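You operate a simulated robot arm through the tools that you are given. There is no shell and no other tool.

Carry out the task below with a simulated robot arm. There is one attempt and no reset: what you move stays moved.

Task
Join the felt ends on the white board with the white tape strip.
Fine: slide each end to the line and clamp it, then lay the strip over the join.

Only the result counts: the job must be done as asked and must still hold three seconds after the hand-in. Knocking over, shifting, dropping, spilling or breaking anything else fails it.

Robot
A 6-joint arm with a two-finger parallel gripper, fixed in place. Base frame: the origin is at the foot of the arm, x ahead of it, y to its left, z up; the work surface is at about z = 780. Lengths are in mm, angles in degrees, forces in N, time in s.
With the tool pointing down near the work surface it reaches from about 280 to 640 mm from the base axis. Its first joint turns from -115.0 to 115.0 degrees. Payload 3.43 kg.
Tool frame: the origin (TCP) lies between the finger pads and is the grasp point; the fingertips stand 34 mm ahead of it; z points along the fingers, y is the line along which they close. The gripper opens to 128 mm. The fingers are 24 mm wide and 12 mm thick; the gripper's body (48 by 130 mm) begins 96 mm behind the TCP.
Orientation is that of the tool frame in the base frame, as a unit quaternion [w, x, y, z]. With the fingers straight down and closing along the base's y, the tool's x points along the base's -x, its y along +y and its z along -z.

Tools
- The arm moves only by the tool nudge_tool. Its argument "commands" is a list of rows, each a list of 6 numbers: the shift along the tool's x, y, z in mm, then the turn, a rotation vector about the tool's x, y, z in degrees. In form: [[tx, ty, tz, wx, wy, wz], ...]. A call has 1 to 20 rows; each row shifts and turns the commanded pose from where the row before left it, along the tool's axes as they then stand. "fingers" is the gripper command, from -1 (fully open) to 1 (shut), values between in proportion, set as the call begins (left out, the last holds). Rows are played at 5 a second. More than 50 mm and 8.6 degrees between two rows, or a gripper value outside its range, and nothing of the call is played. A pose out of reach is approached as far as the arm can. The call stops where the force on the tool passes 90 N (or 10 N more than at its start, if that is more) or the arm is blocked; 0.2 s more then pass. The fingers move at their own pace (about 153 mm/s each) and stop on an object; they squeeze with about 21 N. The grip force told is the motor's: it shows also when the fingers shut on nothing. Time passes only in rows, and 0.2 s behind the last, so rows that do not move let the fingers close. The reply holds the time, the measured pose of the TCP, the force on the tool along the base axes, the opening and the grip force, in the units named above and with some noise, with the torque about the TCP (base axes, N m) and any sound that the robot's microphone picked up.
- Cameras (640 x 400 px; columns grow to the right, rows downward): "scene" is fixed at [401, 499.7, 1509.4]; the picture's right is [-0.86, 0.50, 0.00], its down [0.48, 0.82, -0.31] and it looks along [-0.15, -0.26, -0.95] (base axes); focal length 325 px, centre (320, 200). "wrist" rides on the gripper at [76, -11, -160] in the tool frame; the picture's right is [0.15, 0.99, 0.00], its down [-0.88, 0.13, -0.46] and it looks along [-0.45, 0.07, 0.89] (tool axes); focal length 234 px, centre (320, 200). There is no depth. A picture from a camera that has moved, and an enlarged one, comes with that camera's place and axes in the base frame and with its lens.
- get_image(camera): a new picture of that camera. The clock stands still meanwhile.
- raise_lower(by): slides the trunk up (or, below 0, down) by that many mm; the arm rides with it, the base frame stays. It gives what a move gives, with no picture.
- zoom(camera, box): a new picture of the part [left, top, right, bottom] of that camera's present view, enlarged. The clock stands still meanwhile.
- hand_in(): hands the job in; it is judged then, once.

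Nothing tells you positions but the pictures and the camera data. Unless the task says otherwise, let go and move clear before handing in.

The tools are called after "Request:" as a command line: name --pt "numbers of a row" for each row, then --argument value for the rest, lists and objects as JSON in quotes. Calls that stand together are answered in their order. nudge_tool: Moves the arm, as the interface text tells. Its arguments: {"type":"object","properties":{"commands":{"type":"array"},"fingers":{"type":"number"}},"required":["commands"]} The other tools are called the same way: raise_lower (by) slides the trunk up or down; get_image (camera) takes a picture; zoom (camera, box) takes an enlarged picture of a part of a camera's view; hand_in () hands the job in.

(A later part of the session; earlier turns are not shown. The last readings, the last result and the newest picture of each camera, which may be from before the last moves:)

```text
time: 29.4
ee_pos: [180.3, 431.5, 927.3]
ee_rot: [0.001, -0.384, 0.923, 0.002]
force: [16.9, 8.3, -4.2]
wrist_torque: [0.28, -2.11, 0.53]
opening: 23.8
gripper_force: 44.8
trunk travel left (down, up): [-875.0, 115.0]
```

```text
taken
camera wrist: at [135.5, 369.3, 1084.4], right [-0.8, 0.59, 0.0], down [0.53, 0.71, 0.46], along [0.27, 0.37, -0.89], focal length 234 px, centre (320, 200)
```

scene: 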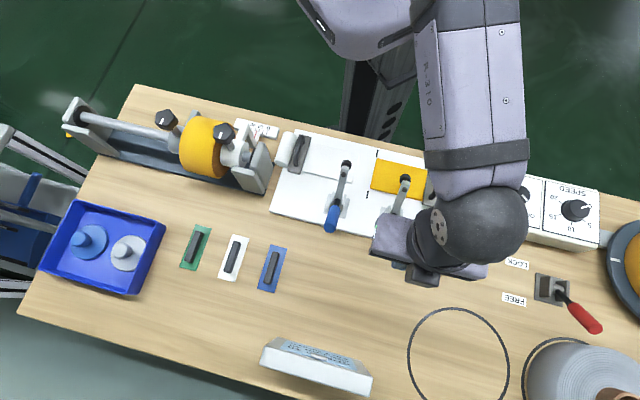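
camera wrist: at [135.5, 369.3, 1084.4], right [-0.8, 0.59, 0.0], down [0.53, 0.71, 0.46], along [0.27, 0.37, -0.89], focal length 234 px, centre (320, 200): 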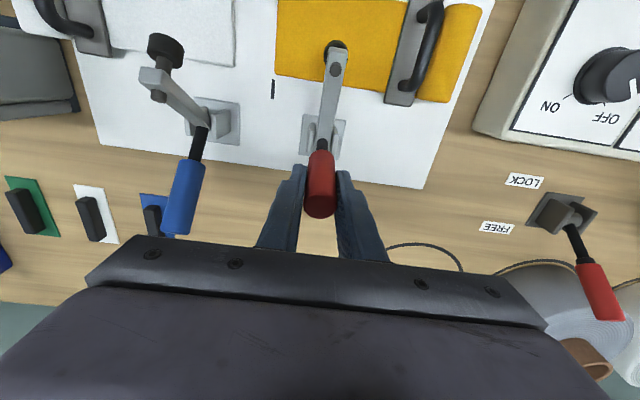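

Request:
nudge_tool --pt "6.3 0 -0.6 0 0 0" --pt "6.3 0 -0.2 0 0 0" --pt "0 0 0 0 0 0"

Request:
get_image --camera "wrist"

Request:
zoom --camera "scene" --box '[320, 130, 480, 300]'

```text
time: 30.2
ee_pos: [172.7, 424.7, 928.4]
ee_rot: [0.001, -0.384, 0.923, 0.001]
force: [19.8, 7.3, 3.8]
wrist_torque: [0.27, -2.3, 0.4]
opening: 23.8
gripper_force: 45.2
trunk travel left (down, up): [-875.0, 115.0]
```

```text
taken
camera wrist: at [127.5, 361.2, 1085.4], right [-0.8, 0.59, 0.0], down [0.53, 0.71, 0.46], along [0.27, 0.37, -0.89], focal length 234 px, centre (320, 200)
```

wrist: 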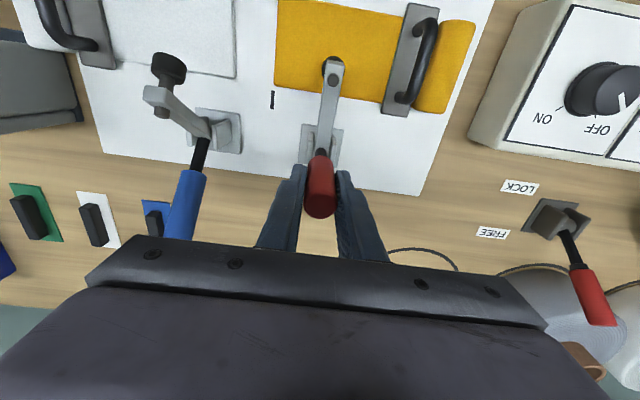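

```text
2.35 times, centred on (400, 215) of scene
camera zoom: at [401.0, 499.7, 1509.4], right [-0.86, 0.5, 0.0], down [0.48, 0.82, -0.31], along [-0.15, -0.26, -0.95], focal length 766 px, centre (132, 165)
```

zoom: 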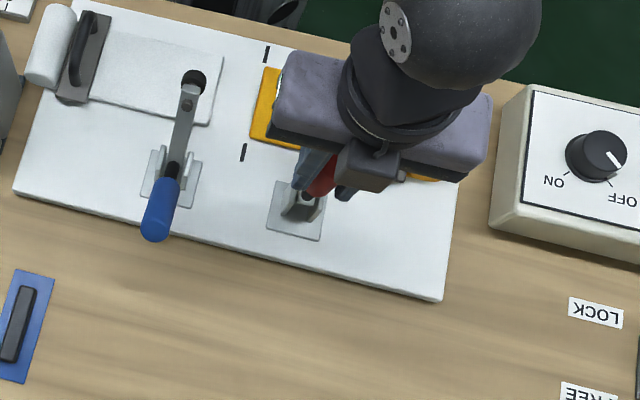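

Request:
nudge_tool --pt "5 0 0.2 0 0 0" --pt "5 0 0.3 0 0 0" --pt "0 0 0 0 0 0"

Request:
zoom --camera "wrist" --box '[240, 40, 400, 240]'

```text
time: 31.0
ee_pos: [162.6, 413.1, 927.3]
ee_rot: [-0.001, -0.383, 0.924, 0.0]
force: [10.4, -4.4, 11.0]
wrist_torque: [1.56, -0.52, 0.12]
opening: 23.8
gripper_force: 45.4
trunk travel left (down, up): [-875.0, 115.0]
```

```text
2.00 times, centred on (320, 140) of wrist
camera zoom: at [117.2, 351.6, 1084.8], right [-0.8, 0.6, 0.0], down [0.53, 0.72, 0.45], along [0.27, 0.36, -0.89], focal length 468 px, centre (320, 320)
```

zoom: 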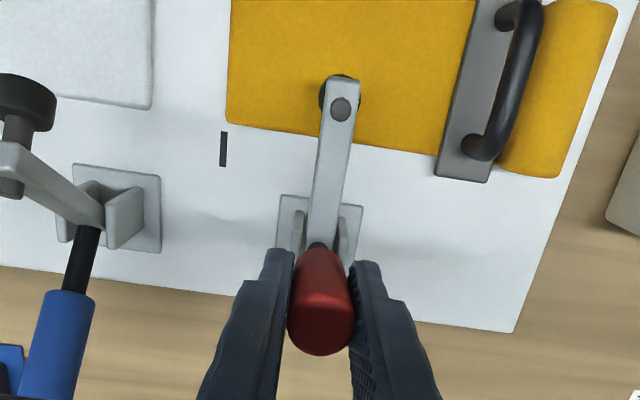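

Resistance dropped, which could be the toggle going over centre. I'll push a little more to find the end stop.

Request:
nudge_tool --pt "3 0 0.5 0 0 0" --pt "3 0 0.5 0 0 0" --pt "0 0 0 0 0 0"

Request:
zoom --camera "wrist" --box '[240, 40, 400, 240]'

Request:
zoom --camera "scene" --box '[340, 130, 460, 260]'

```text
time: 31.8
ee_pos: [159.2, 408.9, 925.7]
ee_rot: [0.0, -0.383, 0.924, 0.002]
force: [8.2, 2.3, 14.2]
wrist_torque: [0.25, -2.34, 0.11]
opening: 23.8
gripper_force: 45.4
trunk travel left (down, up): [-875.0, 115.0]
```

```text
2.00 times, centred on (320, 140) of wrist
camera zoom: at [113.4, 347.4, 1083.6], right [-0.8, 0.6, 0.0], down [0.53, 0.71, 0.46], along [0.27, 0.37, -0.89], focal length 468 px, centre (320, 320)
```

zoom: 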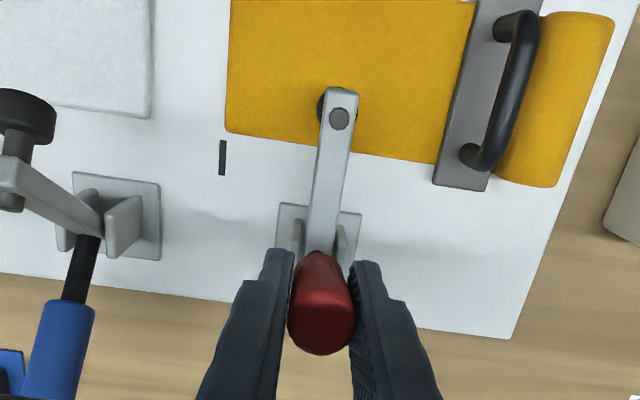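

```text
3.08 times, centred on (400, 195) of scene
camera zoom: at [401.0, 499.7, 1509.4], right [-0.86, 0.5, 0.0], down [0.48, 0.82, -0.31], along [-0.15, -0.26, -0.95], focal length 1001 px, centre (74, 215)
```

zoom: 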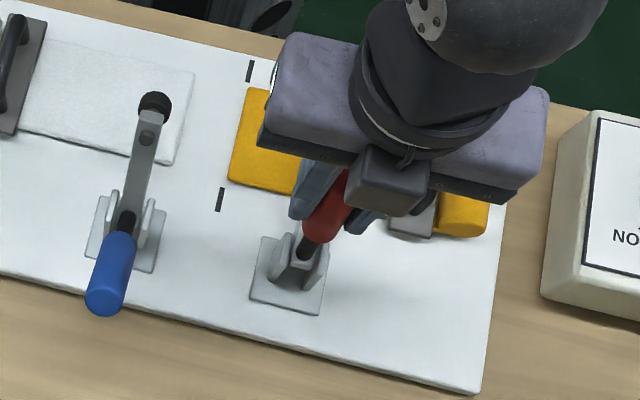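

Request:
nudge_tool --pt "3 0 0.8 0 0 0" --pt "3 0 0.8 0 0 0" --pt "0 0 0 0 0 0"

Request:
zoom --camera "wrist" --box '[240, 40, 400, 240]'

```text
time: 32.6
ee_pos: [156.7, 406.5, 925.3]
ee_rot: [0.001, -0.382, 0.924, 0.003]
force: [20.6, 9.0, 22.2]
wrist_torque: [-1.89, -0.62, -0.59]
opening: 23.7
gripper_force: 45.5
trunk travel left (down, up): [-875.0, 115.0]
```

```text
2.00 times, centred on (320, 140) of wrist
camera zoom: at [110.9, 344.6, 1082.5], right [-0.8, 0.6, 0.0], down [0.53, 0.71, 0.46], along [0.27, 0.37, -0.89], focal length 468 px, centre (320, 320)
```

zoom: 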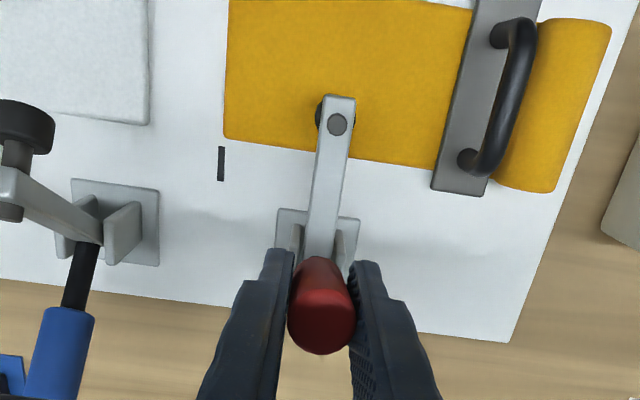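

Request:
nudge_tool --pt "2.5 0 0 0 0 0" --pt "2.5 0 0 0 0 0" --pt "0 0 0 0 0 0"

Request:
zoom --camera "wrist" --box '[240, 40, 400, 240]'

```text
time: 33.4
ee_pos: [157.1, 407.5, 925.7]
ee_rot: [0.003, -0.384, 0.923, 0.004]
force: [33.5, 14.2, 20.8]
wrist_torque: [-1.7, -1.17, -0.58]
opening: 23.8
gripper_force: 45.0
trunk travel left (down, up): [-875.0, 115.0]
```

```text
2.00 times, centred on (320, 140) of wrist
camera zoom: at [110.5, 343.4, 1082.0], right [-0.8, 0.6, 0.0], down [0.53, 0.71, 0.46], along [0.27, 0.38, -0.89], focal length 468 px, centre (320, 320)
```

zoom: 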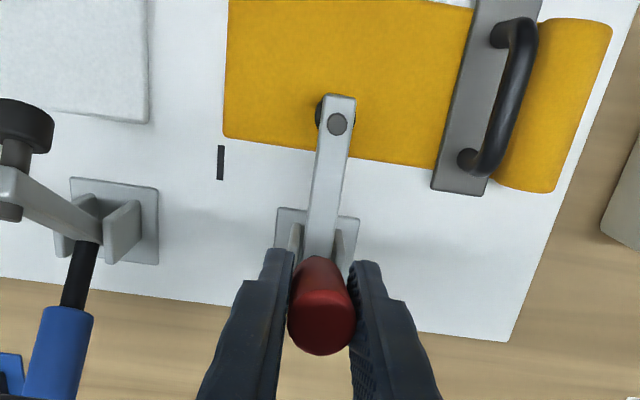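

The handle has hit its end stop (force rises with no motion), so the red clamp is down. I'll relax, release and lift straight up, then verify.

Request:
nudge_tool --pt "-3 0 -0.5 0 0 0" --pt "-3 0 -0.5 0 0 0" --pt "0 0 0 0 0 0"

Request:
nudge_tool --pt "0 0 0 0 0 0" --pt "0 0 0 0 0 0" --pt "0 0 -20 0 0 0" --pt "0 0 -30 0 0 0" --pt "0 0 -30 0 0 0" --pt "0 0 -20 0 0 0" --pt "0 0 0 0 0 0" --fingers 0.2

Request:
get_image --camera "wrist"

Request:
zoom --camera "scene" --box '[320, 120, 480, 260]'

```text
time: 34.2
ee_pos: [156.8, 407.5, 925.2]
ee_rot: [0.001, -0.385, 0.923, 0.001]
force: [18.7, 6.8, 15.5]
wrist_torque: [0.06, -2.05, 0.28]
opening: 24.0
gripper_force: 45.1
trunk travel left (down, up): [-875.0, 115.0]
```

```text
time: 35.8
ee_pos: [154.7, 404.8, 1025.3]
ee_rot: [0.0, -0.383, 0.924, 0.001]
force: [0.3, -0.2, 0.5]
wrist_torque: [0.0, 0.01, -0.02]
opening: 51.1
gripper_force: 0.1
trunk travel left (down, up): [-875.0, 115.0]
```

```text
taken
camera wrist: at [108.7, 344.0, 1184.3], right [-0.8, 0.6, 0.0], down [0.53, 0.71, 0.46], along [0.27, 0.37, -0.89], focal length 234 px, centre (320, 200)
```

wrist: 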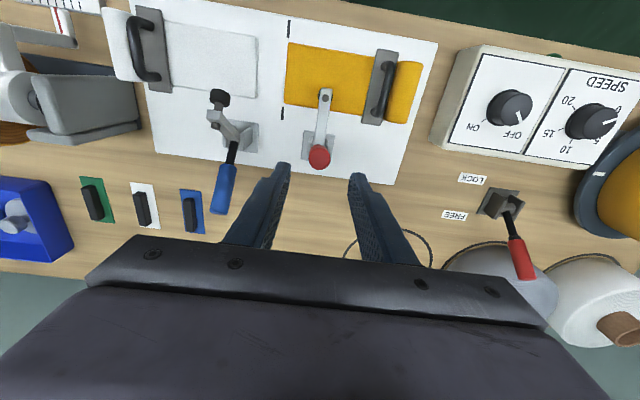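

```text
2.86 times, centred on (400, 190) of scene
camera zoom: at [401.0, 499.7, 1509.4], right [-0.86, 0.5, 0.0], down [0.48, 0.82, -0.31], along [-0.15, -0.26, -0.95], focal length 930 px, centre (91, 229)
```

zoom: 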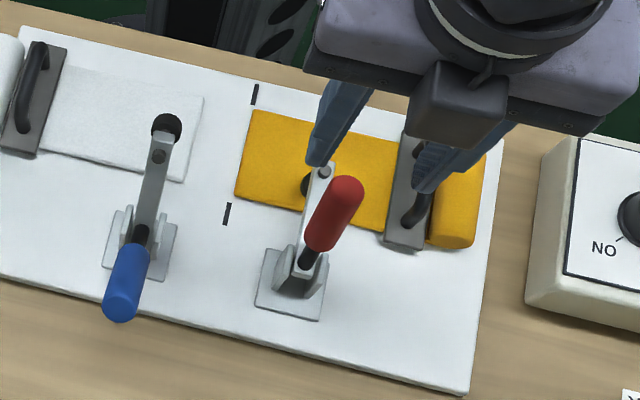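

Red clamp holds with the orange edge at the line. Next I'll go to the white end, staying high, and inspect its handle and the stand next to it.

Request:
nudge_tool --pt "17 -40 0 0 0 0" --pt "17 -40 0 0 0 0" --pt "17 -40 0 0 0 0" --pt "17 -40 0 0 0 0" --pt "17 -40 0 0 0 0" --pt "17 -40 0 0 0 0" --pt "0 0 0 0 0 0" --pt "0 0 0 0 0 0" --fingers 0.625

Request:
get_image --camera "wrist"

Request:
get_image --camera "scene"

```text
time: 37.6
ee_pos: [251.2, 165.4, 1021.0]
ee_rot: [0.0, -0.383, 0.924, -0.001]
force: [-0.9, 0.1, -1.1]
wrist_torque: [0.04, 0.0, -0.01]
opening: 24.2
gripper_force: 0.0
trunk travel left (down, up): [-875.0, 115.0]
```

```text
taken
camera wrist: at [206.3, 102.5, 1179.1], right [-0.8, 0.6, 0.0], down [0.53, 0.71, 0.46], along [0.27, 0.37, -0.89], focal length 234 px, centre (320, 200)
```

wrist: 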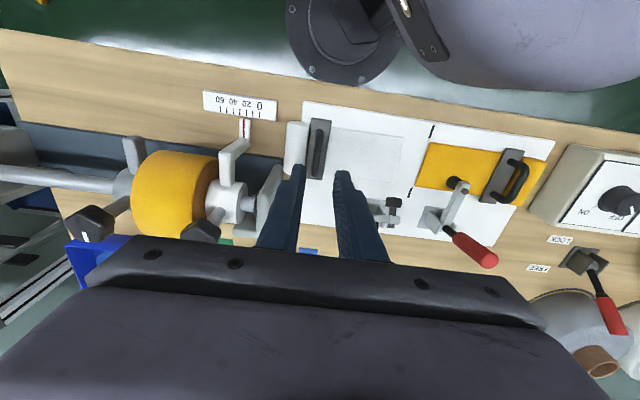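

```text
taken
```

scene: 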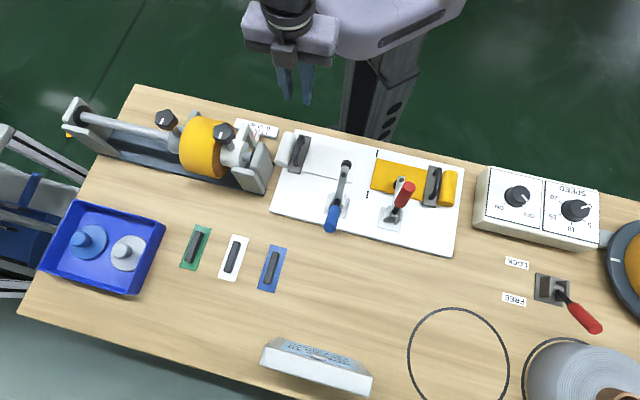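

Request:
zoom --camera "wrist" --box '[200, 80, 440, 260]'

Request:
zoom --camera "scene" --box '[200, 100, 360, 220]'

```text
2.22 times, centred on (320, 170) of wrist
camera zoom: at [206.3, 102.5, 1179.1], right [-0.8, 0.6, 0.0], down [0.53, 0.71, 0.46], along [0.27, 0.37, -0.89], focal length 520 px, centre (320, 267)
```

zoom: 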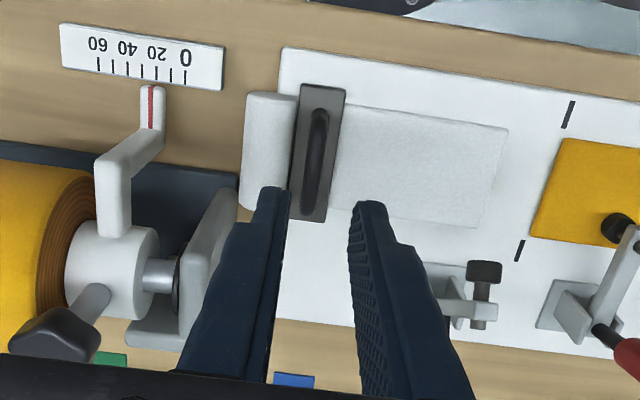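

```text
3.33 times, centred on (280, 160) of scene
camera zoom: at [401.0, 499.7, 1509.4], right [-0.86, 0.5, 0.0], down [0.48, 0.82, -0.31], along [-0.15, -0.26, -0.95], focal length 1084 px, centre (453, 333)
```

zoom: 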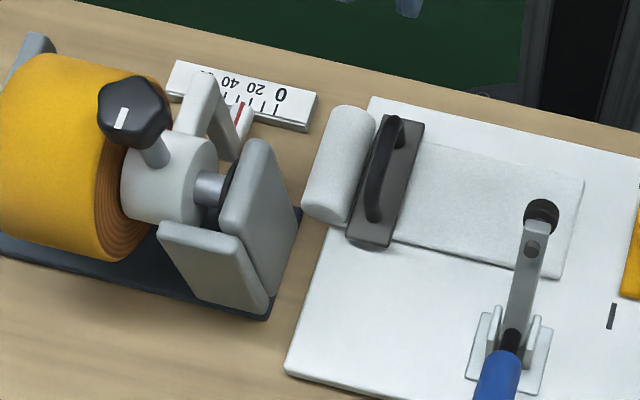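

The white handle is at about e1≈-63.5, e2≈316. I'll hover lower and check centring.

Request:
nudge_tool --pt "-11 -1.4 20 0 0 0" --pt "-10.5 -1.4 30 0 0 0" --pt "0 0 35 0 0 0" --pt "0 0 37 0 0 0" --pt "0 0 0 0 0 0" --pt "0 0 0 0 0 0"

Request:
zoom --camera "wrist" --box '[220, 90, 400, 220]'

Request:
zoom --camera "scene" --box '[200, 80, 360, 220]'

```text
time: 39.0
ee_pos: [271.6, 175.4, 903.5]
ee_rot: [0.0, -0.383, 0.924, 0.0]
force: [-0.1, -0.5, -0.8]
wrist_torque: [-0.02, 0.0, -0.02]
opening: 24.2
gripper_force: 0.0
trunk travel left (down, up): [-875.0, 115.0]
```

```text
3.08 times, centred on (310, 155) of wrist
camera zoom: at [225.5, 114.8, 1059.5], right [-0.8, 0.6, 0.0], down [0.53, 0.71, 0.46], along [0.27, 0.37, -0.89], focal length 720 px, centre (351, 338)
```

zoom: 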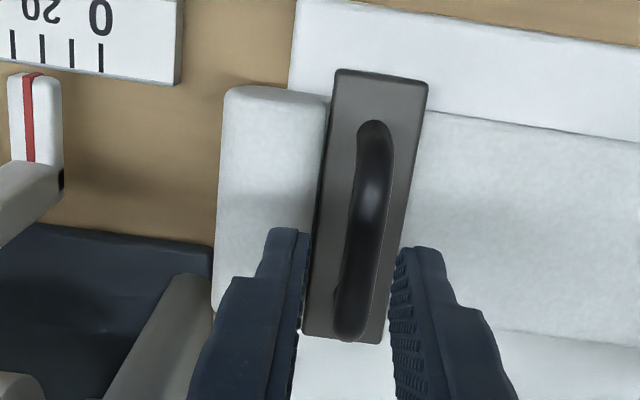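

```text
2.86 times, centred on (280, 150) of scene
camera zoom: at [401.0, 499.7, 1509.4], right [-0.86, 0.5, 0.0], down [0.48, 0.82, -0.31], along [-0.15, -0.26, -0.95], focal length 930 px, centre (434, 343)
```

zoom: 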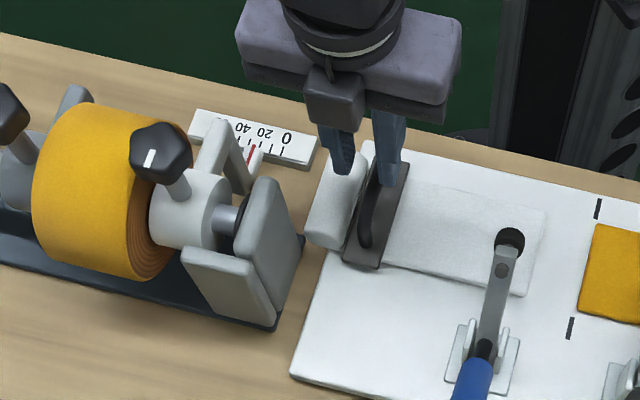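

Request:
nudge_tool --pt "0 2.2 0 0 0 0" --pt "0 2.2 0 0 0 0" --pt "0 0 12 0 0 0" --pt "0 0 12 0 0 0" --pt "0 0 0 0 0 0" --pt "0 0 0 0 0 0" --fingers 0.66

Request:
zoom --camera "wrist" --box '[220, 90, 400, 220]'

```text
time: 40.4
ee_pos: [267.3, 180.2, 877.7]
ee_rot: [0.0, -0.383, 0.924, 0.0]
force: [0.0, 1.5, 0.9]
wrist_torque: [-0.01, -0.01, -0.02]
opening: 21.9
gripper_force: 0.1
trunk travel left (down, up): [-875.0, 115.0]
```

```text
3.08 times, centred on (310, 155) of wrist
camera zoom: at [222.2, 119.4, 1035.0], right [-0.8, 0.6, 0.0], down [0.53, 0.71, 0.46], along [0.27, 0.37, -0.89], focal length 720 px, centre (351, 338)
```

zoom: 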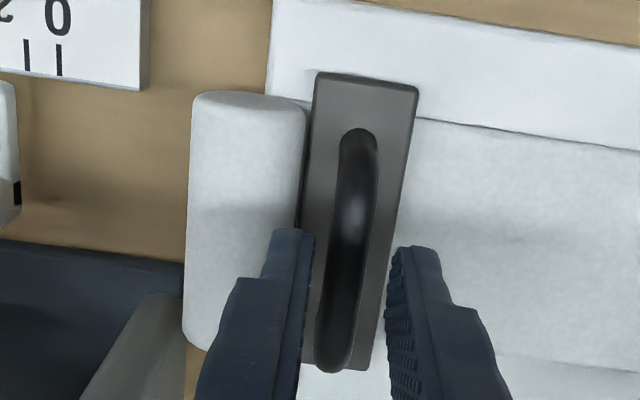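

Request:
nudge_tool --pt "0 0 8 0 0 0" --pt "0 0 7 0 0 0" --pt "0 0 0 0 0 0" --fingers 0.74

Request:
nudge_tool --pt "0 0 2 0 0 0" --pt "0 0 0 0 0 0"

```text
time: 41.2
ee_pos: [267.1, 180.2, 864.1]
ee_rot: [0.0, -0.383, 0.924, 0.0]
force: [-1.0, 0.6, -0.8]
wrist_torque: [0.02, 0.0, 0.0]
opening: 16.5
gripper_force: 0.1
trunk travel left (down, up): [-875.0, 115.0]
```

```text
time: 41.8
ee_pos: [267.8, 179.9, 862.9]
ee_rot: [-0.001, -0.383, 0.924, 0.001]
force: [-0.7, -1.1, -0.2]
wrist_torque: [0.01, -0.01, 0.03]
opening: 16.6
gripper_force: 0.1
trunk travel left (down, up): [-875.0, 115.0]
```

Request:
nudge_tool --pt "0 0 2 0 0 0" --pt "0 0 0 0 0 0"

Request:
zoom --camera "wrist" --box '[220, 90, 400, 220]'

```text
time: 42.4
ee_pos: [266.1, 180.8, 861.3]
ee_rot: [0.001, -0.382, 0.924, 0.0]
force: [0.2, -0.4, -0.7]
wrist_torque: [-0.01, -0.02, -0.01]
opening: 16.5
gripper_force: 0.0
trunk travel left (down, up): [-875.0, 115.0]
```

```text
3.08 times, centred on (310, 155) of wrist
camera zoom: at [221.4, 118.8, 1018.2], right [-0.8, 0.6, 0.0], down [0.53, 0.71, 0.46], along [0.27, 0.37, -0.89], focal length 720 px, centre (351, 338)
```

zoom: 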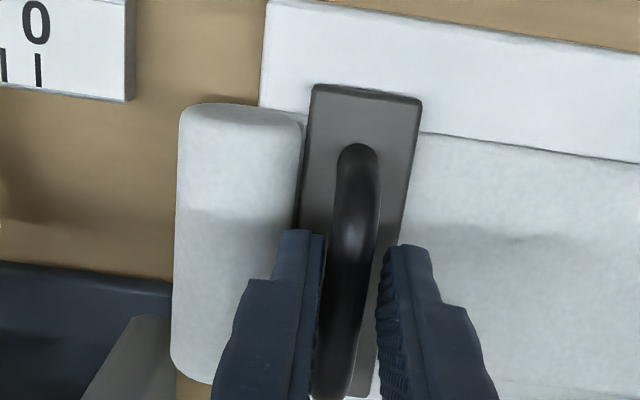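

Request:
nudge_tool --pt "0 0 1.5 0 0 0" --pt "0 0 0 0 0 0"

Request:
nudge_tool --pt "0 0 0 0 0 0" --pt "0 0 0 0 0 0" --pt "0 0 0 0 0 0" --fingers 1

```text
time: 43.0
ee_pos: [266.9, 181.4, 858.7]
ee_rot: [0.0, -0.383, 0.924, 0.0]
force: [0.1, 0.1, 1.4]
wrist_torque: [-0.03, 0.0, -0.01]
opening: 16.6
gripper_force: 0.1
trunk travel left (down, up): [-875.0, 115.0]
```

```text
time: 43.8
ee_pos: [266.3, 180.8, 857.7]
ee_rot: [0.0, -0.382, 0.924, 0.0]
force: [-1.7, 1.6, -0.8]
wrist_torque: [0.16, -0.13, -0.02]
opening: 11.6
gripper_force: 45.2
trunk travel left (down, up): [-875.0, 115.0]
```

Clean grip on the white handle with almost no side force. I'll slide it toward the line by 34 mm and measure.

Request:
nudge_tool --pt "0 4 0 0 0 0" --pt "0 4 0 0 0 0" --pt "0 4 0 0 0 0" --pt "0 4 0 0 0 0" --pt "0 4 0 0 0 0" --pt "0 4 0 0 0 0" --pt "0 4 0 0 0 0" --pt "0 3 0 0 0 0" --pt "0 3 0 0 0 0" --pt "0 0 0 0 0 0"

Request:
zoom --camera "scene" --box '[340, 140, 390, 205]'

Request:
get_image --camera "wrist"

```text
time: 46.0
ee_pos: [242.7, 204.1, 858.1]
ee_rot: [0.0, -0.382, 0.924, 0.0]
force: [3.7, 3.1, 19.5]
wrist_torque: [-0.9, 0.87, -0.02]
opening: 11.7
gripper_force: 45.5
trunk travel left (down, up): [-875.0, 115.0]
```

```text
6.15 times, centred on (365, 172) of scene
camera zoom: at [401.0, 499.7, 1509.4], right [-0.86, 0.5, 0.0], down [0.48, 0.82, -0.31], along [-0.15, -0.26, -0.95], focal length 2002 px, centre (43, 369)
```

zoom: 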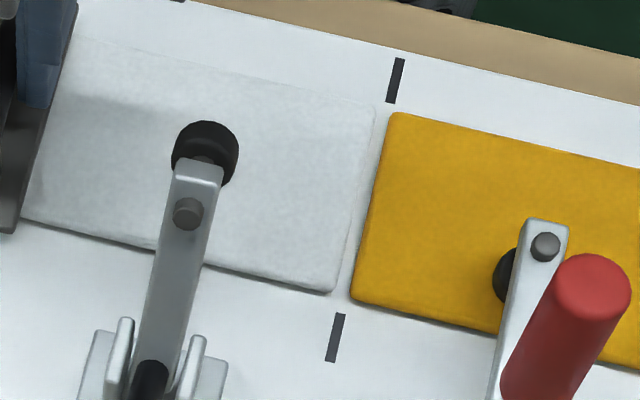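

```text
taken
camera wrist: at [197.2, 142.4, 1015.8], right [-0.8, 0.6, 0.0], down [0.53, 0.71, 0.46], along [0.27, 0.37, -0.89], focal length 234 px, centre (320, 200)
```

wrist: 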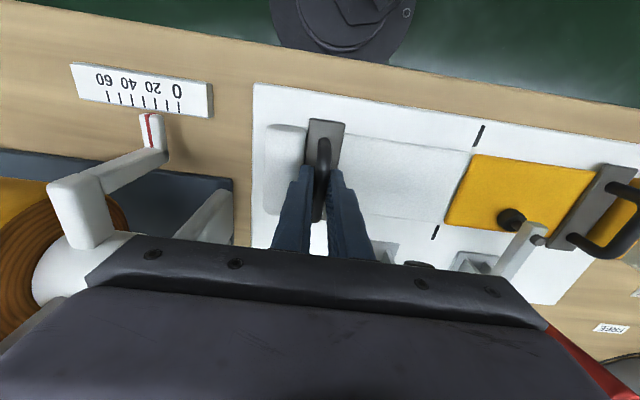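

Request:
nudge_tool --pt "0 2 -0.5 0 0 0" --pt "0 2 -0.5 0 0 0" --pt "0 1.5 0 0 0 0" --pt "0 0 0 0 0 0"

Request:
zoom --camera "scene" --box '[340, 140, 390, 205]'

```text
time: 47.0
ee_pos: [240.4, 207.2, 859.1]
ee_rot: [0.0, -0.383, 0.924, 0.0]
force: [11.8, -8.5, -9.7]
wrist_torque: [0.62, -0.93, 0.0]
opening: 11.5
gripper_force: 45.1
trunk travel left (down, up): [-875.0, 115.0]
```

```text
6.15 times, centred on (365, 172) of scene
camera zoom: at [401.0, 499.7, 1509.4], right [-0.86, 0.5, 0.0], down [0.48, 0.82, -0.31], along [-0.15, -0.26, -0.95], focal length 2002 px, centre (43, 369)
```

zoom: 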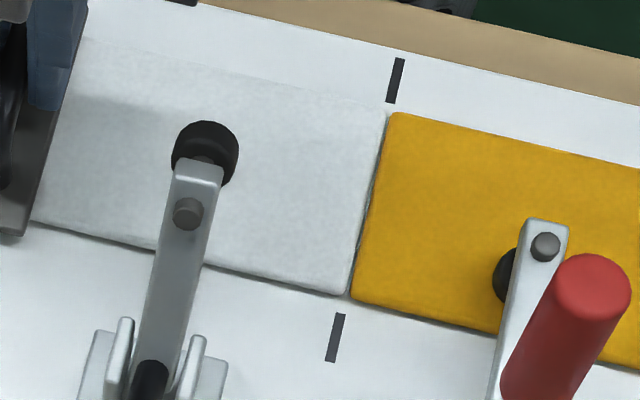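

White end has met its stop with its edge at the line, butted within about 2 mm of the orange one. I'll relax, release and rise.

Request:
nudge_tool --pt "0 -1.8 0 0 0 0" --pt "0 0 0 0 0 0"

Request:
nudge_tool --pt "0 0 0 0 0 0" --pt "0 0 -5 0 0 0" --pt "0 0 -20 0 0 0" --pt "0 0 -40 0 0 0" --pt "0 0 -45 0 0 0" --pt "0 0 -45 0 0 0" --pt "0 0 0 0 0 0" --fingers 0.7

Request:
zoom --camera "scene" --box '[260, 120, 480, 260]'

```text
time: 47.6
ee_pos: [240.5, 207.8, 858.7]
ee_rot: [-0.001, -0.383, 0.924, 0.0]
force: [0.0, 1.8, -21.0]
wrist_torque: [0.7, -0.69, -0.03]
opening: 11.8
gripper_force: 44.8
trunk travel left (down, up): [-875.0, 115.0]
```

```text
time: 49.2
ee_pos: [239.2, 205.0, 1013.8]
ee_rot: [-0.001, -0.383, 0.924, 0.0]
force: [-0.2, 0.3, -0.5]
wrist_torque: [-0.03, 0.0, 0.02]
opening: 19.2
gripper_force: 0.0
trunk travel left (down, up): [-875.0, 115.0]
```

```text
2.86 times, centred on (370, 190) of scene
camera zoom: at [401.0, 499.7, 1509.4], right [-0.86, 0.5, 0.0], down [0.48, 0.82, -0.31], along [-0.15, -0.26, -0.95], focal length 930 px, centre (177, 229)
```

zoom: 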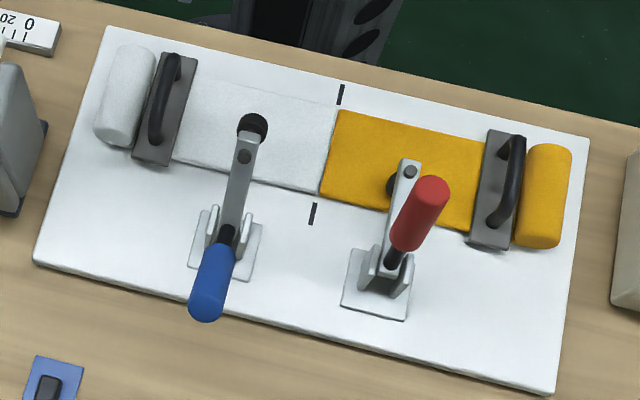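

Both ends now meet at the line. Next the blue clamp: its handle end is at about e1≈53, e2≈502, z≈902, mirrored from the red one.

Request:
nudge_tool --pt "-35 15.5 0 0 0 0" --pt "-35 15.5 0 0 0 0" --pt "-35 15.5 0 0 0 0" --pt "-35 15.5 0 0 0 0" --pt "-35 15.5 0 0 0 0" --pt "0 0 25 0 0 0" --pt "0 0 0 0 0 0" --fingers 0.2

Request:
get_image --camera "wrist"

```text
time: 50.8
ee_pos: [308.9, 387.8, 987.8]
ee_rot: [0.0, -0.382, 0.924, 0.0]
force: [0.2, 0.4, 0.3]
wrist_torque: [-0.01, -0.03, -0.01]
opening: 51.1
gripper_force: 0.0
trunk travel left (down, up): [-875.0, 115.0]
```

```text
taken
camera wrist: at [263.5, 326.7, 1145.6], right [-0.8, 0.6, 0.0], down [0.53, 0.71, 0.46], along [0.27, 0.37, -0.89], focal length 234 px, centre (320, 200)
```

wrist: 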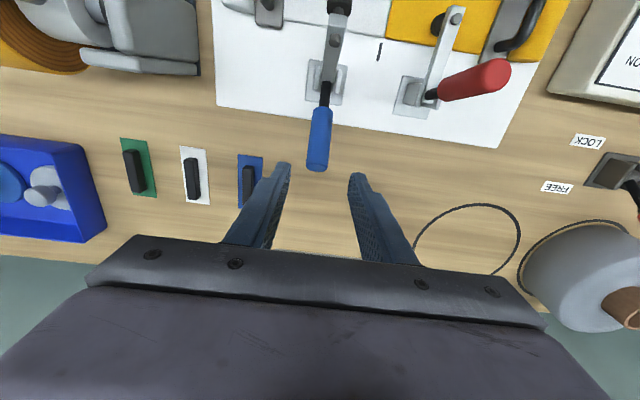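

Request:
nudge_tool --pt "3 -2.5 30 0 0 0" --pt "0 0 30 0 0 0" --pt "0 0 25 0 0 0" --pt "0 0 10 0 0 0" --pt "0 0 0 0 0 0"

Request:
get_image --camera "wrist"

```text
time: 52.0
ee_pos: [309.8, 379.6, 893.7]
ee_rot: [0.0, -0.383, 0.924, -0.001]
force: [0.9, 0.9, 0.5]
wrist_torque: [-0.02, 0.0, 0.0]
opening: 51.2
gripper_force: 0.1
trunk travel left (down, up): [-875.0, 115.0]
```

```text
taken
camera wrist: at [264.0, 319.0, 1051.2], right [-0.8, 0.6, 0.0], down [0.53, 0.71, 0.46], along [0.27, 0.37, -0.89], focal length 234 px, centre (320, 200)
```

wrist: 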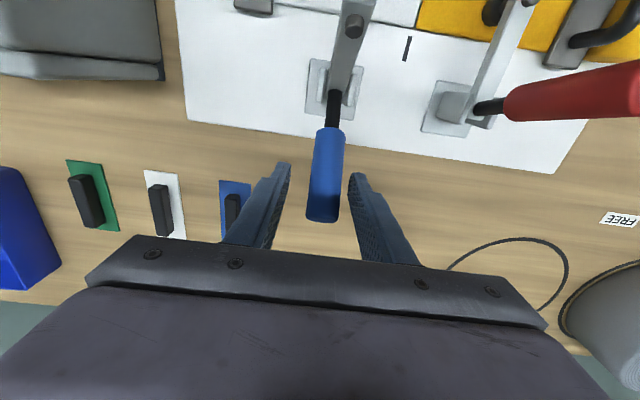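

Request:
nudge_tool --pt "0 3 0 0 0 0" --pt "0 0 0 0 0 0"

Request:
nudge_tool --pt "0 0 0 0 0 0" --pt "0 0 0 0 0 0" --pt "0 0 0 0 0 0" --fingers 1

```text
time: 52.6
ee_pos: [307.0, 382.1, 893.0]
ee_rot: [0.0, -0.383, 0.924, -0.001]
force: [0.0, 0.9, -0.2]
wrist_torque: [0.01, 0.0, -0.03]
opening: 51.0
gripper_force: 0.1
trunk travel left (down, up): [-875.0, 115.0]
```

```text
time: 53.4
ee_pos: [307.1, 383.2, 892.8]
ee_rot: [0.0, -0.383, 0.924, -0.001]
force: [1.1, -2.2, -0.2]
wrist_torque: [0.22, 0.21, -0.08]
opening: 23.6
gripper_force: 45.0
trunk travel left (down, up): [-875.0, 115.0]
```

Gripped with little side force. Swinging the blue handle through the same arc.

Request:
nudge_tool --pt "4.5 0 -5.4 0 0 0" --pt "4.3 0 -4.5 0 0 0" --pt "4.7 0 -4.2 0 0 0" --pt "5.0 0 -3.9 0 0 0" --pt "5.2 0 -3.5 0 0 0" --pt "5.5 0 -3.1 0 0 0" --pt "5.6 0 -2.8 0 0 0" --pt "5.8 0 -2.2 0 0 0" --pt "0 0 0 0 0 0"

Request:
get_image --camera "wrist"

```text
time: 55.4
ee_pos: [281.2, 356.0, 923.7]
ee_rot: [-0.001, -0.384, 0.923, 0.0]
force: [17.1, -5.4, -22.6]
wrist_torque: [1.21, -0.57, 0.05]
opening: 23.9
gripper_force: 44.7
trunk travel left (down, up): [-875.0, 115.0]
```

```text
taken
camera wrist: at [235.6, 294.3, 1081.6], right [-0.8, 0.59, 0.0], down [0.53, 0.72, 0.45], along [0.27, 0.37, -0.89], focal length 234 px, centre (320, 200)
```

wrist: 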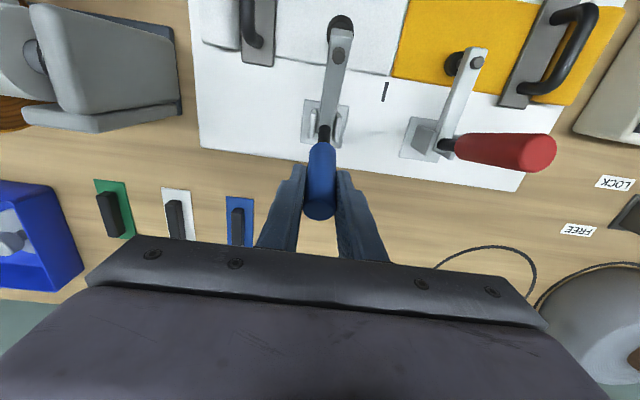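

Request:
nudge_tool --pt "6.0 -0.7 -0.8 0 0 0" --pt "6.1 -0.5 -0.7 0 0 0" --pt "6.2 0 -0.5 0 0 0" --pt "6.3 0 -0.3 0 0 0" --pt "6.3 0 0 0 0 0" --pt "0 0 0 0 0 0"

Request:
zoom --camera "wrist" --box '[220, 0, 440, 240]'

```text
time: 56.8
ee_pos: [261.2, 336.1, 930.4]
ee_rot: [0.006, -0.384, 0.923, 0.005]
force: [30.6, -0.3, 21.7]
wrist_torque: [0.08, -2.55, 0.47]
opening: 23.8
gripper_force: 45.2
trunk travel left (down, up): [-875.0, 115.0]
```

```text
1.67 times, centred on (330, 120) of wrist
camera zoom: at [214.5, 272.2, 1085.5], right [-0.81, 0.59, 0.0], down [0.52, 0.71, 0.47], along [0.28, 0.38, -0.88], focal length 390 px, centre (303, 333)
```

zoom: 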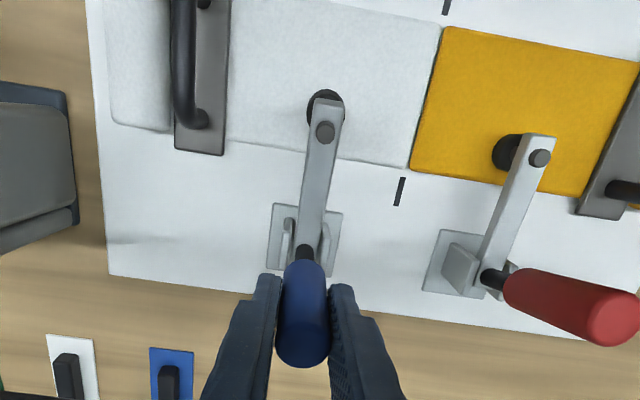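

Request:
nudge_tool --pt "2 -1 -2.5 0 0 0" --pt "4 -1 -1 0 0 0" --pt "5 0 0.2 0 0 0" --pt "0 0 0 0 0 0"

Request:
zoom --camera "wrist" --box '[220, 0, 440, 240]'

```text
time: 57.8
ee_pos: [249.4, 323.8, 928.7]
ee_rot: [0.0, -0.382, 0.924, 0.001]
force: [2.4, 9.0, -4.0]
wrist_torque: [0.41, -1.99, 0.19]
opening: 23.7
gripper_force: 45.3
trunk travel left (down, up): [-875.0, 115.0]
```

```text
1.67 times, centred on (330, 120) of wrist
camera zoom: at [203.5, 262.4, 1086.4], right [-0.8, 0.6, 0.0], down [0.53, 0.71, 0.46], along [0.27, 0.37, -0.89], focal length 390 px, centre (303, 333)
```

zoom: 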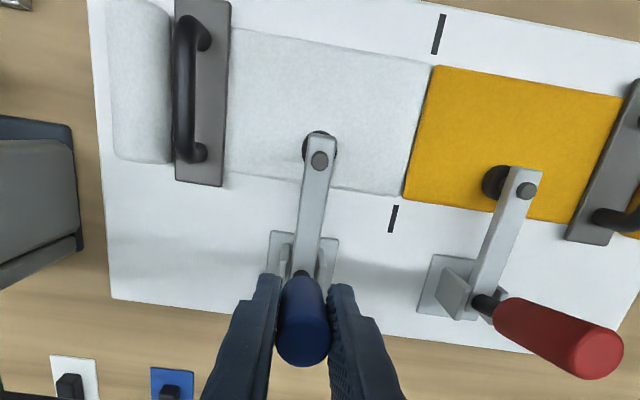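

Request:
nudge_tool --pt "3 0 0.7 0 0 0" --pt "3 0 0.8 0 0 0" --pt "3 0 0.8 0 0 0" --pt "3 0 0.5 0 0 0" --pt "0 0 0 0 0 0"

Request:
zoom --camera "wrist" --box '[220, 0, 440, 240]'

```text
time: 59.0
ee_pos: [241.4, 317.6, 927.1]
ee_rot: [0.002, -0.382, 0.924, 0.002]
force: [3.4, 9.8, 9.1]
wrist_torque: [0.14, -1.96, 0.12]
opening: 24.1
gripper_force: 45.0
trunk travel left (down, up): [-875.0, 115.0]
```

```text
1.67 times, centred on (330, 120) of wrist
camera zoom: at [196.1, 254.9, 1084.7], right [-0.8, 0.6, 0.0], down [0.53, 0.71, 0.46], along [0.27, 0.37, -0.89], focal length 390 px, centre (303, 333)
```

zoom: 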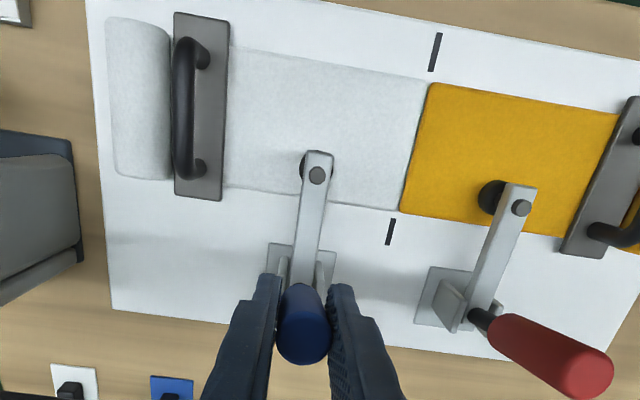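

Request:
nudge_tool --pt "3 0 0.5 0 0 0" --pt "3 0 0.5 0 0 0" --pt "0 0 0 0 0 0"

Request:
nudge_tool --pt "2.5 0 0 0 0 0" --pt "0 0 0 0 0 0"

Request:
zoom --camera "wrist" --box '[220, 0, 440, 240]'

```text
time: 59.8
ee_pos: [241.5, 316.3, 927.7]
ee_rot: [0.006, -0.382, 0.924, 0.005]
force: [17.4, 17.3, 28.9]
wrist_torque: [-1.92, -0.49, -0.71]
opening: 23.7
gripper_force: 44.9
trunk travel left (down, up): [-875.0, 115.0]
```

```text
time: 60.4
ee_pos: [241.9, 317.0, 928.0]
ee_rot: [0.007, -0.383, 0.924, 0.005]
force: [23.5, 18.0, 23.4]
wrist_torque: [-1.73, -0.84, -0.65]
opening: 23.8
gripper_force: 45.2
trunk travel left (down, up): [-875.0, 115.0]
```

```text
1.67 times, centred on (330, 120) of wrist
camera zoom: at [195.0, 252.8, 1083.4], right [-0.8, 0.6, 0.0], down [0.53, 0.71, 0.47], along [0.28, 0.38, -0.88], focal length 390 px, centre (303, 333)
```

zoom: 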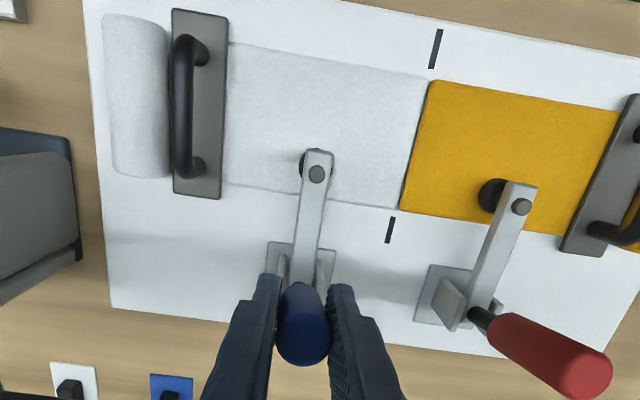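

The blue handle has reached its end stop too. I'll relax, release and lift clear.

Request:
nudge_tool --pt "-3 0 -1 0 0 0" --pt "-3 0 -1 0 0 0" --pt "0 0 0 0 0 0"

Request:
nudge_tool --pt "0 0 0 0 0 0" --pt "0 0 0 0 0 0" --pt "0 0 -20 0 0 0" --pt "0 0 -30 0 0 0" --pt "0 0 -30 0 0 0" --pt "0 0 -30 0 0 0" --pt "0 0 0 0 0 0" --fingers 0.2

Request:
get_image --camera "wrist"

Request:
zoom --camera "scene" --box '[260, 120, 480, 260]'

```text
time: 61.2
ee_pos: [241.1, 316.8, 926.9]
ee_rot: [0.003, -0.384, 0.924, 0.002]
force: [6.8, 11.9, 7.4]
wrist_torque: [0.25, -1.94, 0.21]
opening: 23.9
gripper_force: 45.8
trunk travel left (down, up): [-875.0, 115.0]
```

```text
time: 62.8
ee_pos: [240.0, 312.5, 1037.8]
ee_rot: [0.0, -0.383, 0.924, 0.0]
force: [0.3, 0.2, 0.3]
wrist_torque: [0.01, 0.01, 0.01]
opening: 51.2
gripper_force: 0.1
trunk travel left (down, up): [-875.0, 115.0]
```

```text
taken
camera wrist: at [194.3, 250.4, 1195.0], right [-0.8, 0.6, 0.0], down [0.53, 0.71, 0.46], along [0.27, 0.37, -0.89], focal length 234 px, centre (320, 200)
```

wrist: 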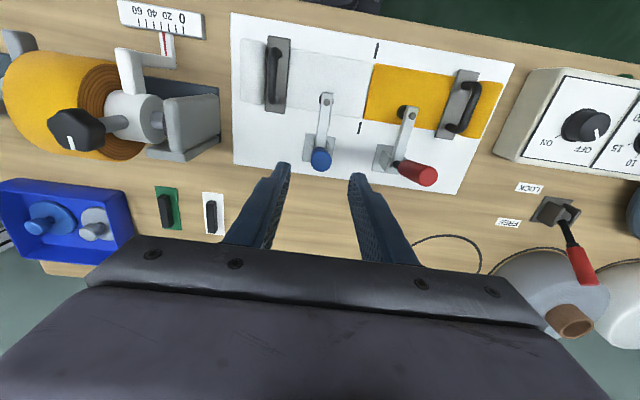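

```text
2.86 times, centred on (370, 190) of scene
camera zoom: at [401.0, 499.7, 1509.4], right [-0.86, 0.5, 0.0], down [0.48, 0.82, -0.31], along [-0.15, -0.26, -0.95], focal length 930 px, centre (177, 229)
```

zoom: 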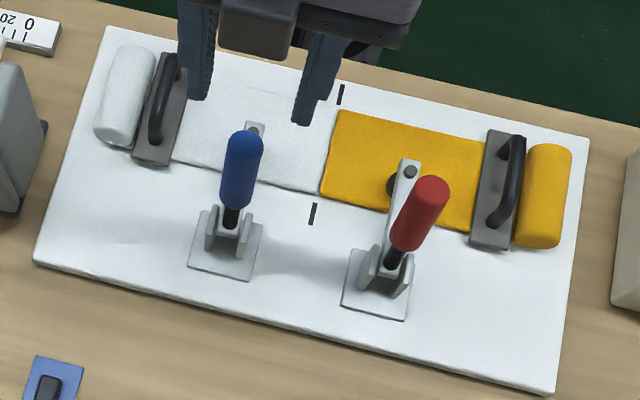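

Both clamps are down and both felt ends meet at the line. The white strip (about 40×100 mm) is at e1≈-140, e2≈591 with a bar handle along its length; I'll hover over it and look.

Request:
nudge_tool --pt "-35 -20 0 0 0 0" --pt "-35 -34 0 0 0 0" --pt "-33 -34 0 0 0 0" --pt "-33 -34 10 0 0 0" --pt "-33 -34 20 0 0 0" --pt "-31 -35 20 0 0 0" --pt "0 0 30 0 0 0" --pt "0 0 0 0 0 0" --pt "0 0 0 0 0 0" --fingers 0.45

Request:
get_image --camera "wrist"

Request:
get_image --camera "scene"

```text
refused: row 5 steps farther than a row can; nothing moved
```

```text
taken
camera wrist: at [194.3, 250.4, 1195.0], right [-0.8, 0.6, 0.0], down [0.53, 0.71, 0.46], along [0.27, 0.37, -0.89], focal length 234 px, centre (320, 200)
```

wrist: 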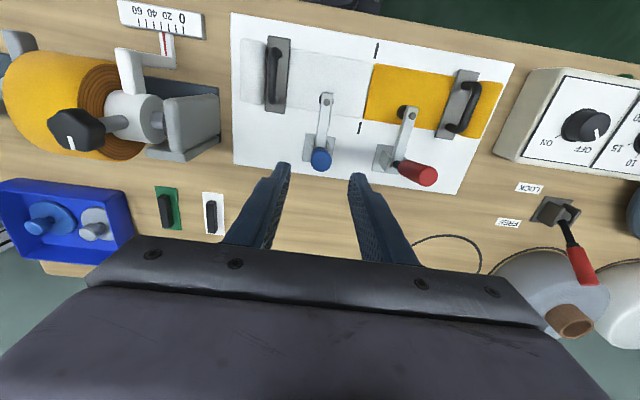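

```text
taken
```

scene: 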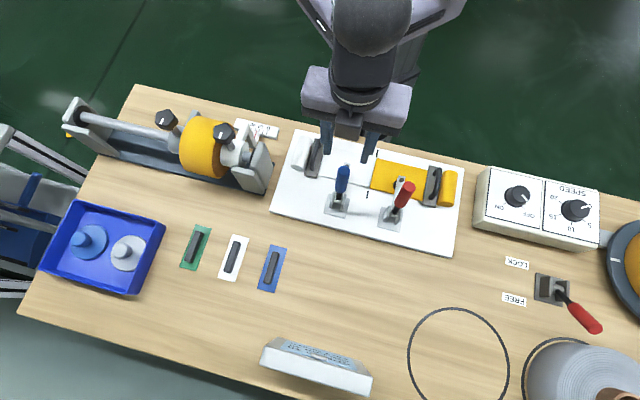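

One row was too long, so nothing moved. I'll resend with shorter rows.

Request:
nudge_tool --pt "-35 -20 0 0 0 0" --pt "-33 -34 0 0 0 0" --pt "-33 -34 0 0 0 0" --pt "-33 -34 0 0 0 0" --pt "-33 -34 0 0 0 0" --pt "-33 -35 0 0 0 0" --pt "0 0 40 0 0 0" --pt "0 0 40 0 0 0" --pt "0 0 0 0 0 0" --pt "0 0 0 0 0 0" --fingers 0.45

Request:
get_image --camera "wrist"

Request:
zoom --camera "scene" --box '[160, 180, 320, 300]'

```text
time: 65.0
ee_pos: [517.4, 319.8, 954.0]
ee_rot: [0.0, -0.382, 0.924, -0.001]
force: [0.0, -0.2, -0.1]
wrist_torque: [-0.02, 0.04, 0.04]
opening: 35.5
gripper_force: 0.0
trunk travel left (down, up): [-875.0, 115.0]
```

```text
taken
camera wrist: at [471.9, 259.8, 1112.7], right [-0.8, 0.6, 0.0], down [0.53, 0.71, 0.46], along [0.27, 0.37, -0.89], focal length 234 px, centre (320, 200)
```

wrist: 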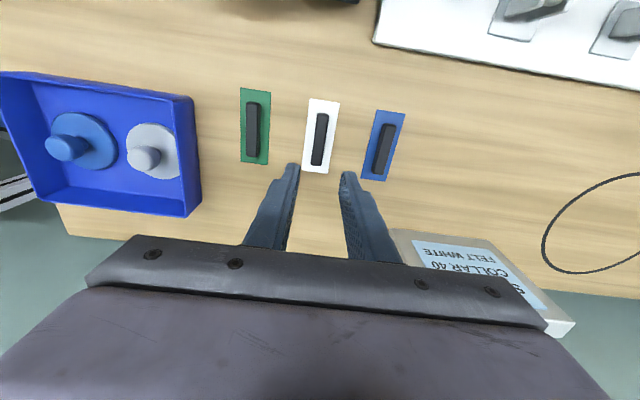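

```text
3.33 times, centred on (240, 240) of scene
camera zoom: at [401.0, 499.7, 1509.4], right [-0.86, 0.5, 0.0], down [0.48, 0.82, -0.31], along [-0.15, -0.26, -0.95], focal length 1084 px, centre (587, 67)
```

zoom: 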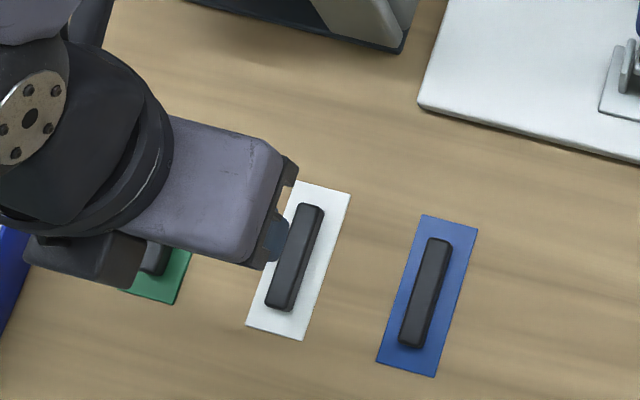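

Request:
zoom --camera "wrist" --box '[260, 80, 390, 190]'

```text
3.64 times, centred on (325, 135) of wrist
camera zoom: at [471.9, 259.8, 1112.7], right [-0.8, 0.6, 0.0], down [0.53, 0.71, 0.46], along [0.27, 0.37, -0.89], focal length 852 px, centre (302, 436)
```

zoom: 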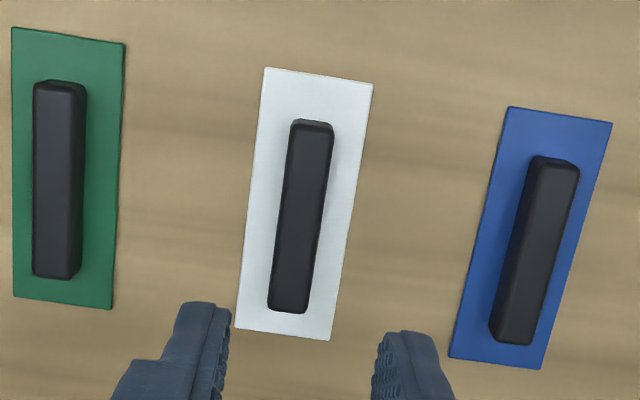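

The white strip and handle are aligned with the tool and centred at e1≈-140, e2≈590. I'll descend over the handle.

Request:
nudge_tool --pt "2 -0.5 40 0 0 0" --pt "0 0 40 0 0 0" --pt "0 0 25 0 0 0" --pt "0 0 10 0 0 0" --pt "0 0 0 0 0 0" --pt "0 0 0 0 0 0" --fingers 0.5

Request:
zoom --camera "wrist" --box '[240, 90, 400, 250]'

```text
time: 66.4
ee_pos: [516.3, 318.2, 842.1]
ee_rot: [0.0, -0.382, 0.924, 0.001]
force: [0.1, -0.5, -0.7]
wrist_torque: [-0.01, -0.03, 0.01]
opening: 32.0
gripper_force: 0.0
trunk travel left (down, up): [-875.0, 115.0]
```

```text
2.50 times, centred on (320, 170) of wrist
camera zoom: at [471.4, 257.4, 999.5], right [-0.8, 0.6, 0.0], down [0.53, 0.71, 0.46], along [0.27, 0.37, -0.89], focal length 585 px, centre (320, 275)
```

zoom: 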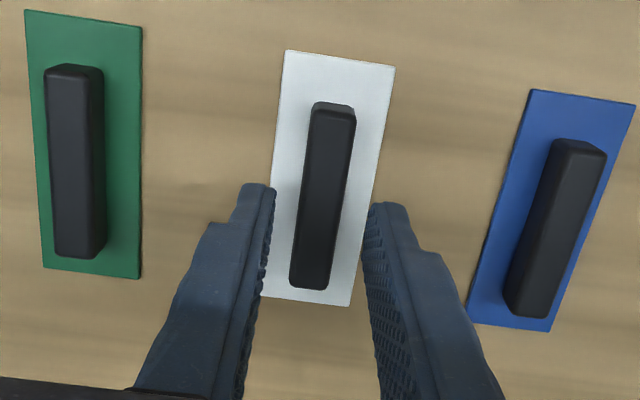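

Request:
nudge_tool --pt "0 1.8 6 0 0 0" --pt "0 0 6 0 0 0" --pt "0 0 5 0 0 0" --pt "0 0 3 0 0 0" --pt "0 0 0 0 0 0"

Request:
zoom --camera "wrist" --box '[240, 90, 400, 250]'

```text
time: 67.6
ee_pos: [514.5, 318.6, 822.5]
ee_rot: [0.0, -0.383, 0.924, 0.0]
force: [0.0, 1.1, 0.1]
wrist_torque: [-0.02, -0.03, 0.02]
opening: 32.2
gripper_force: 0.0
trunk travel left (down, up): [-875.0, 115.0]
```

```text
2.50 times, centred on (320, 170) of wrist
camera zoom: at [469.0, 257.7, 979.9], right [-0.8, 0.6, 0.0], down [0.53, 0.71, 0.46], along [0.27, 0.37, -0.89], focal length 585 px, centre (320, 275)
```

zoom: 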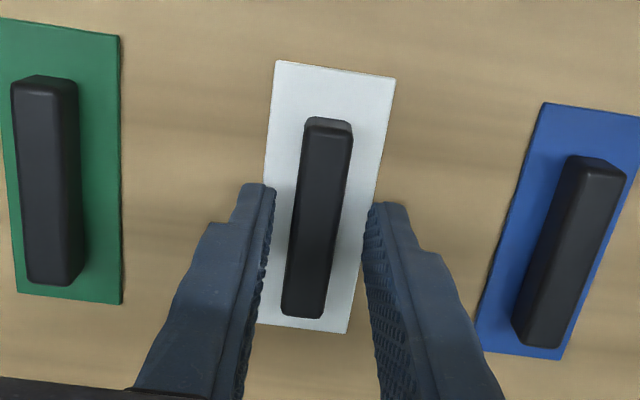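

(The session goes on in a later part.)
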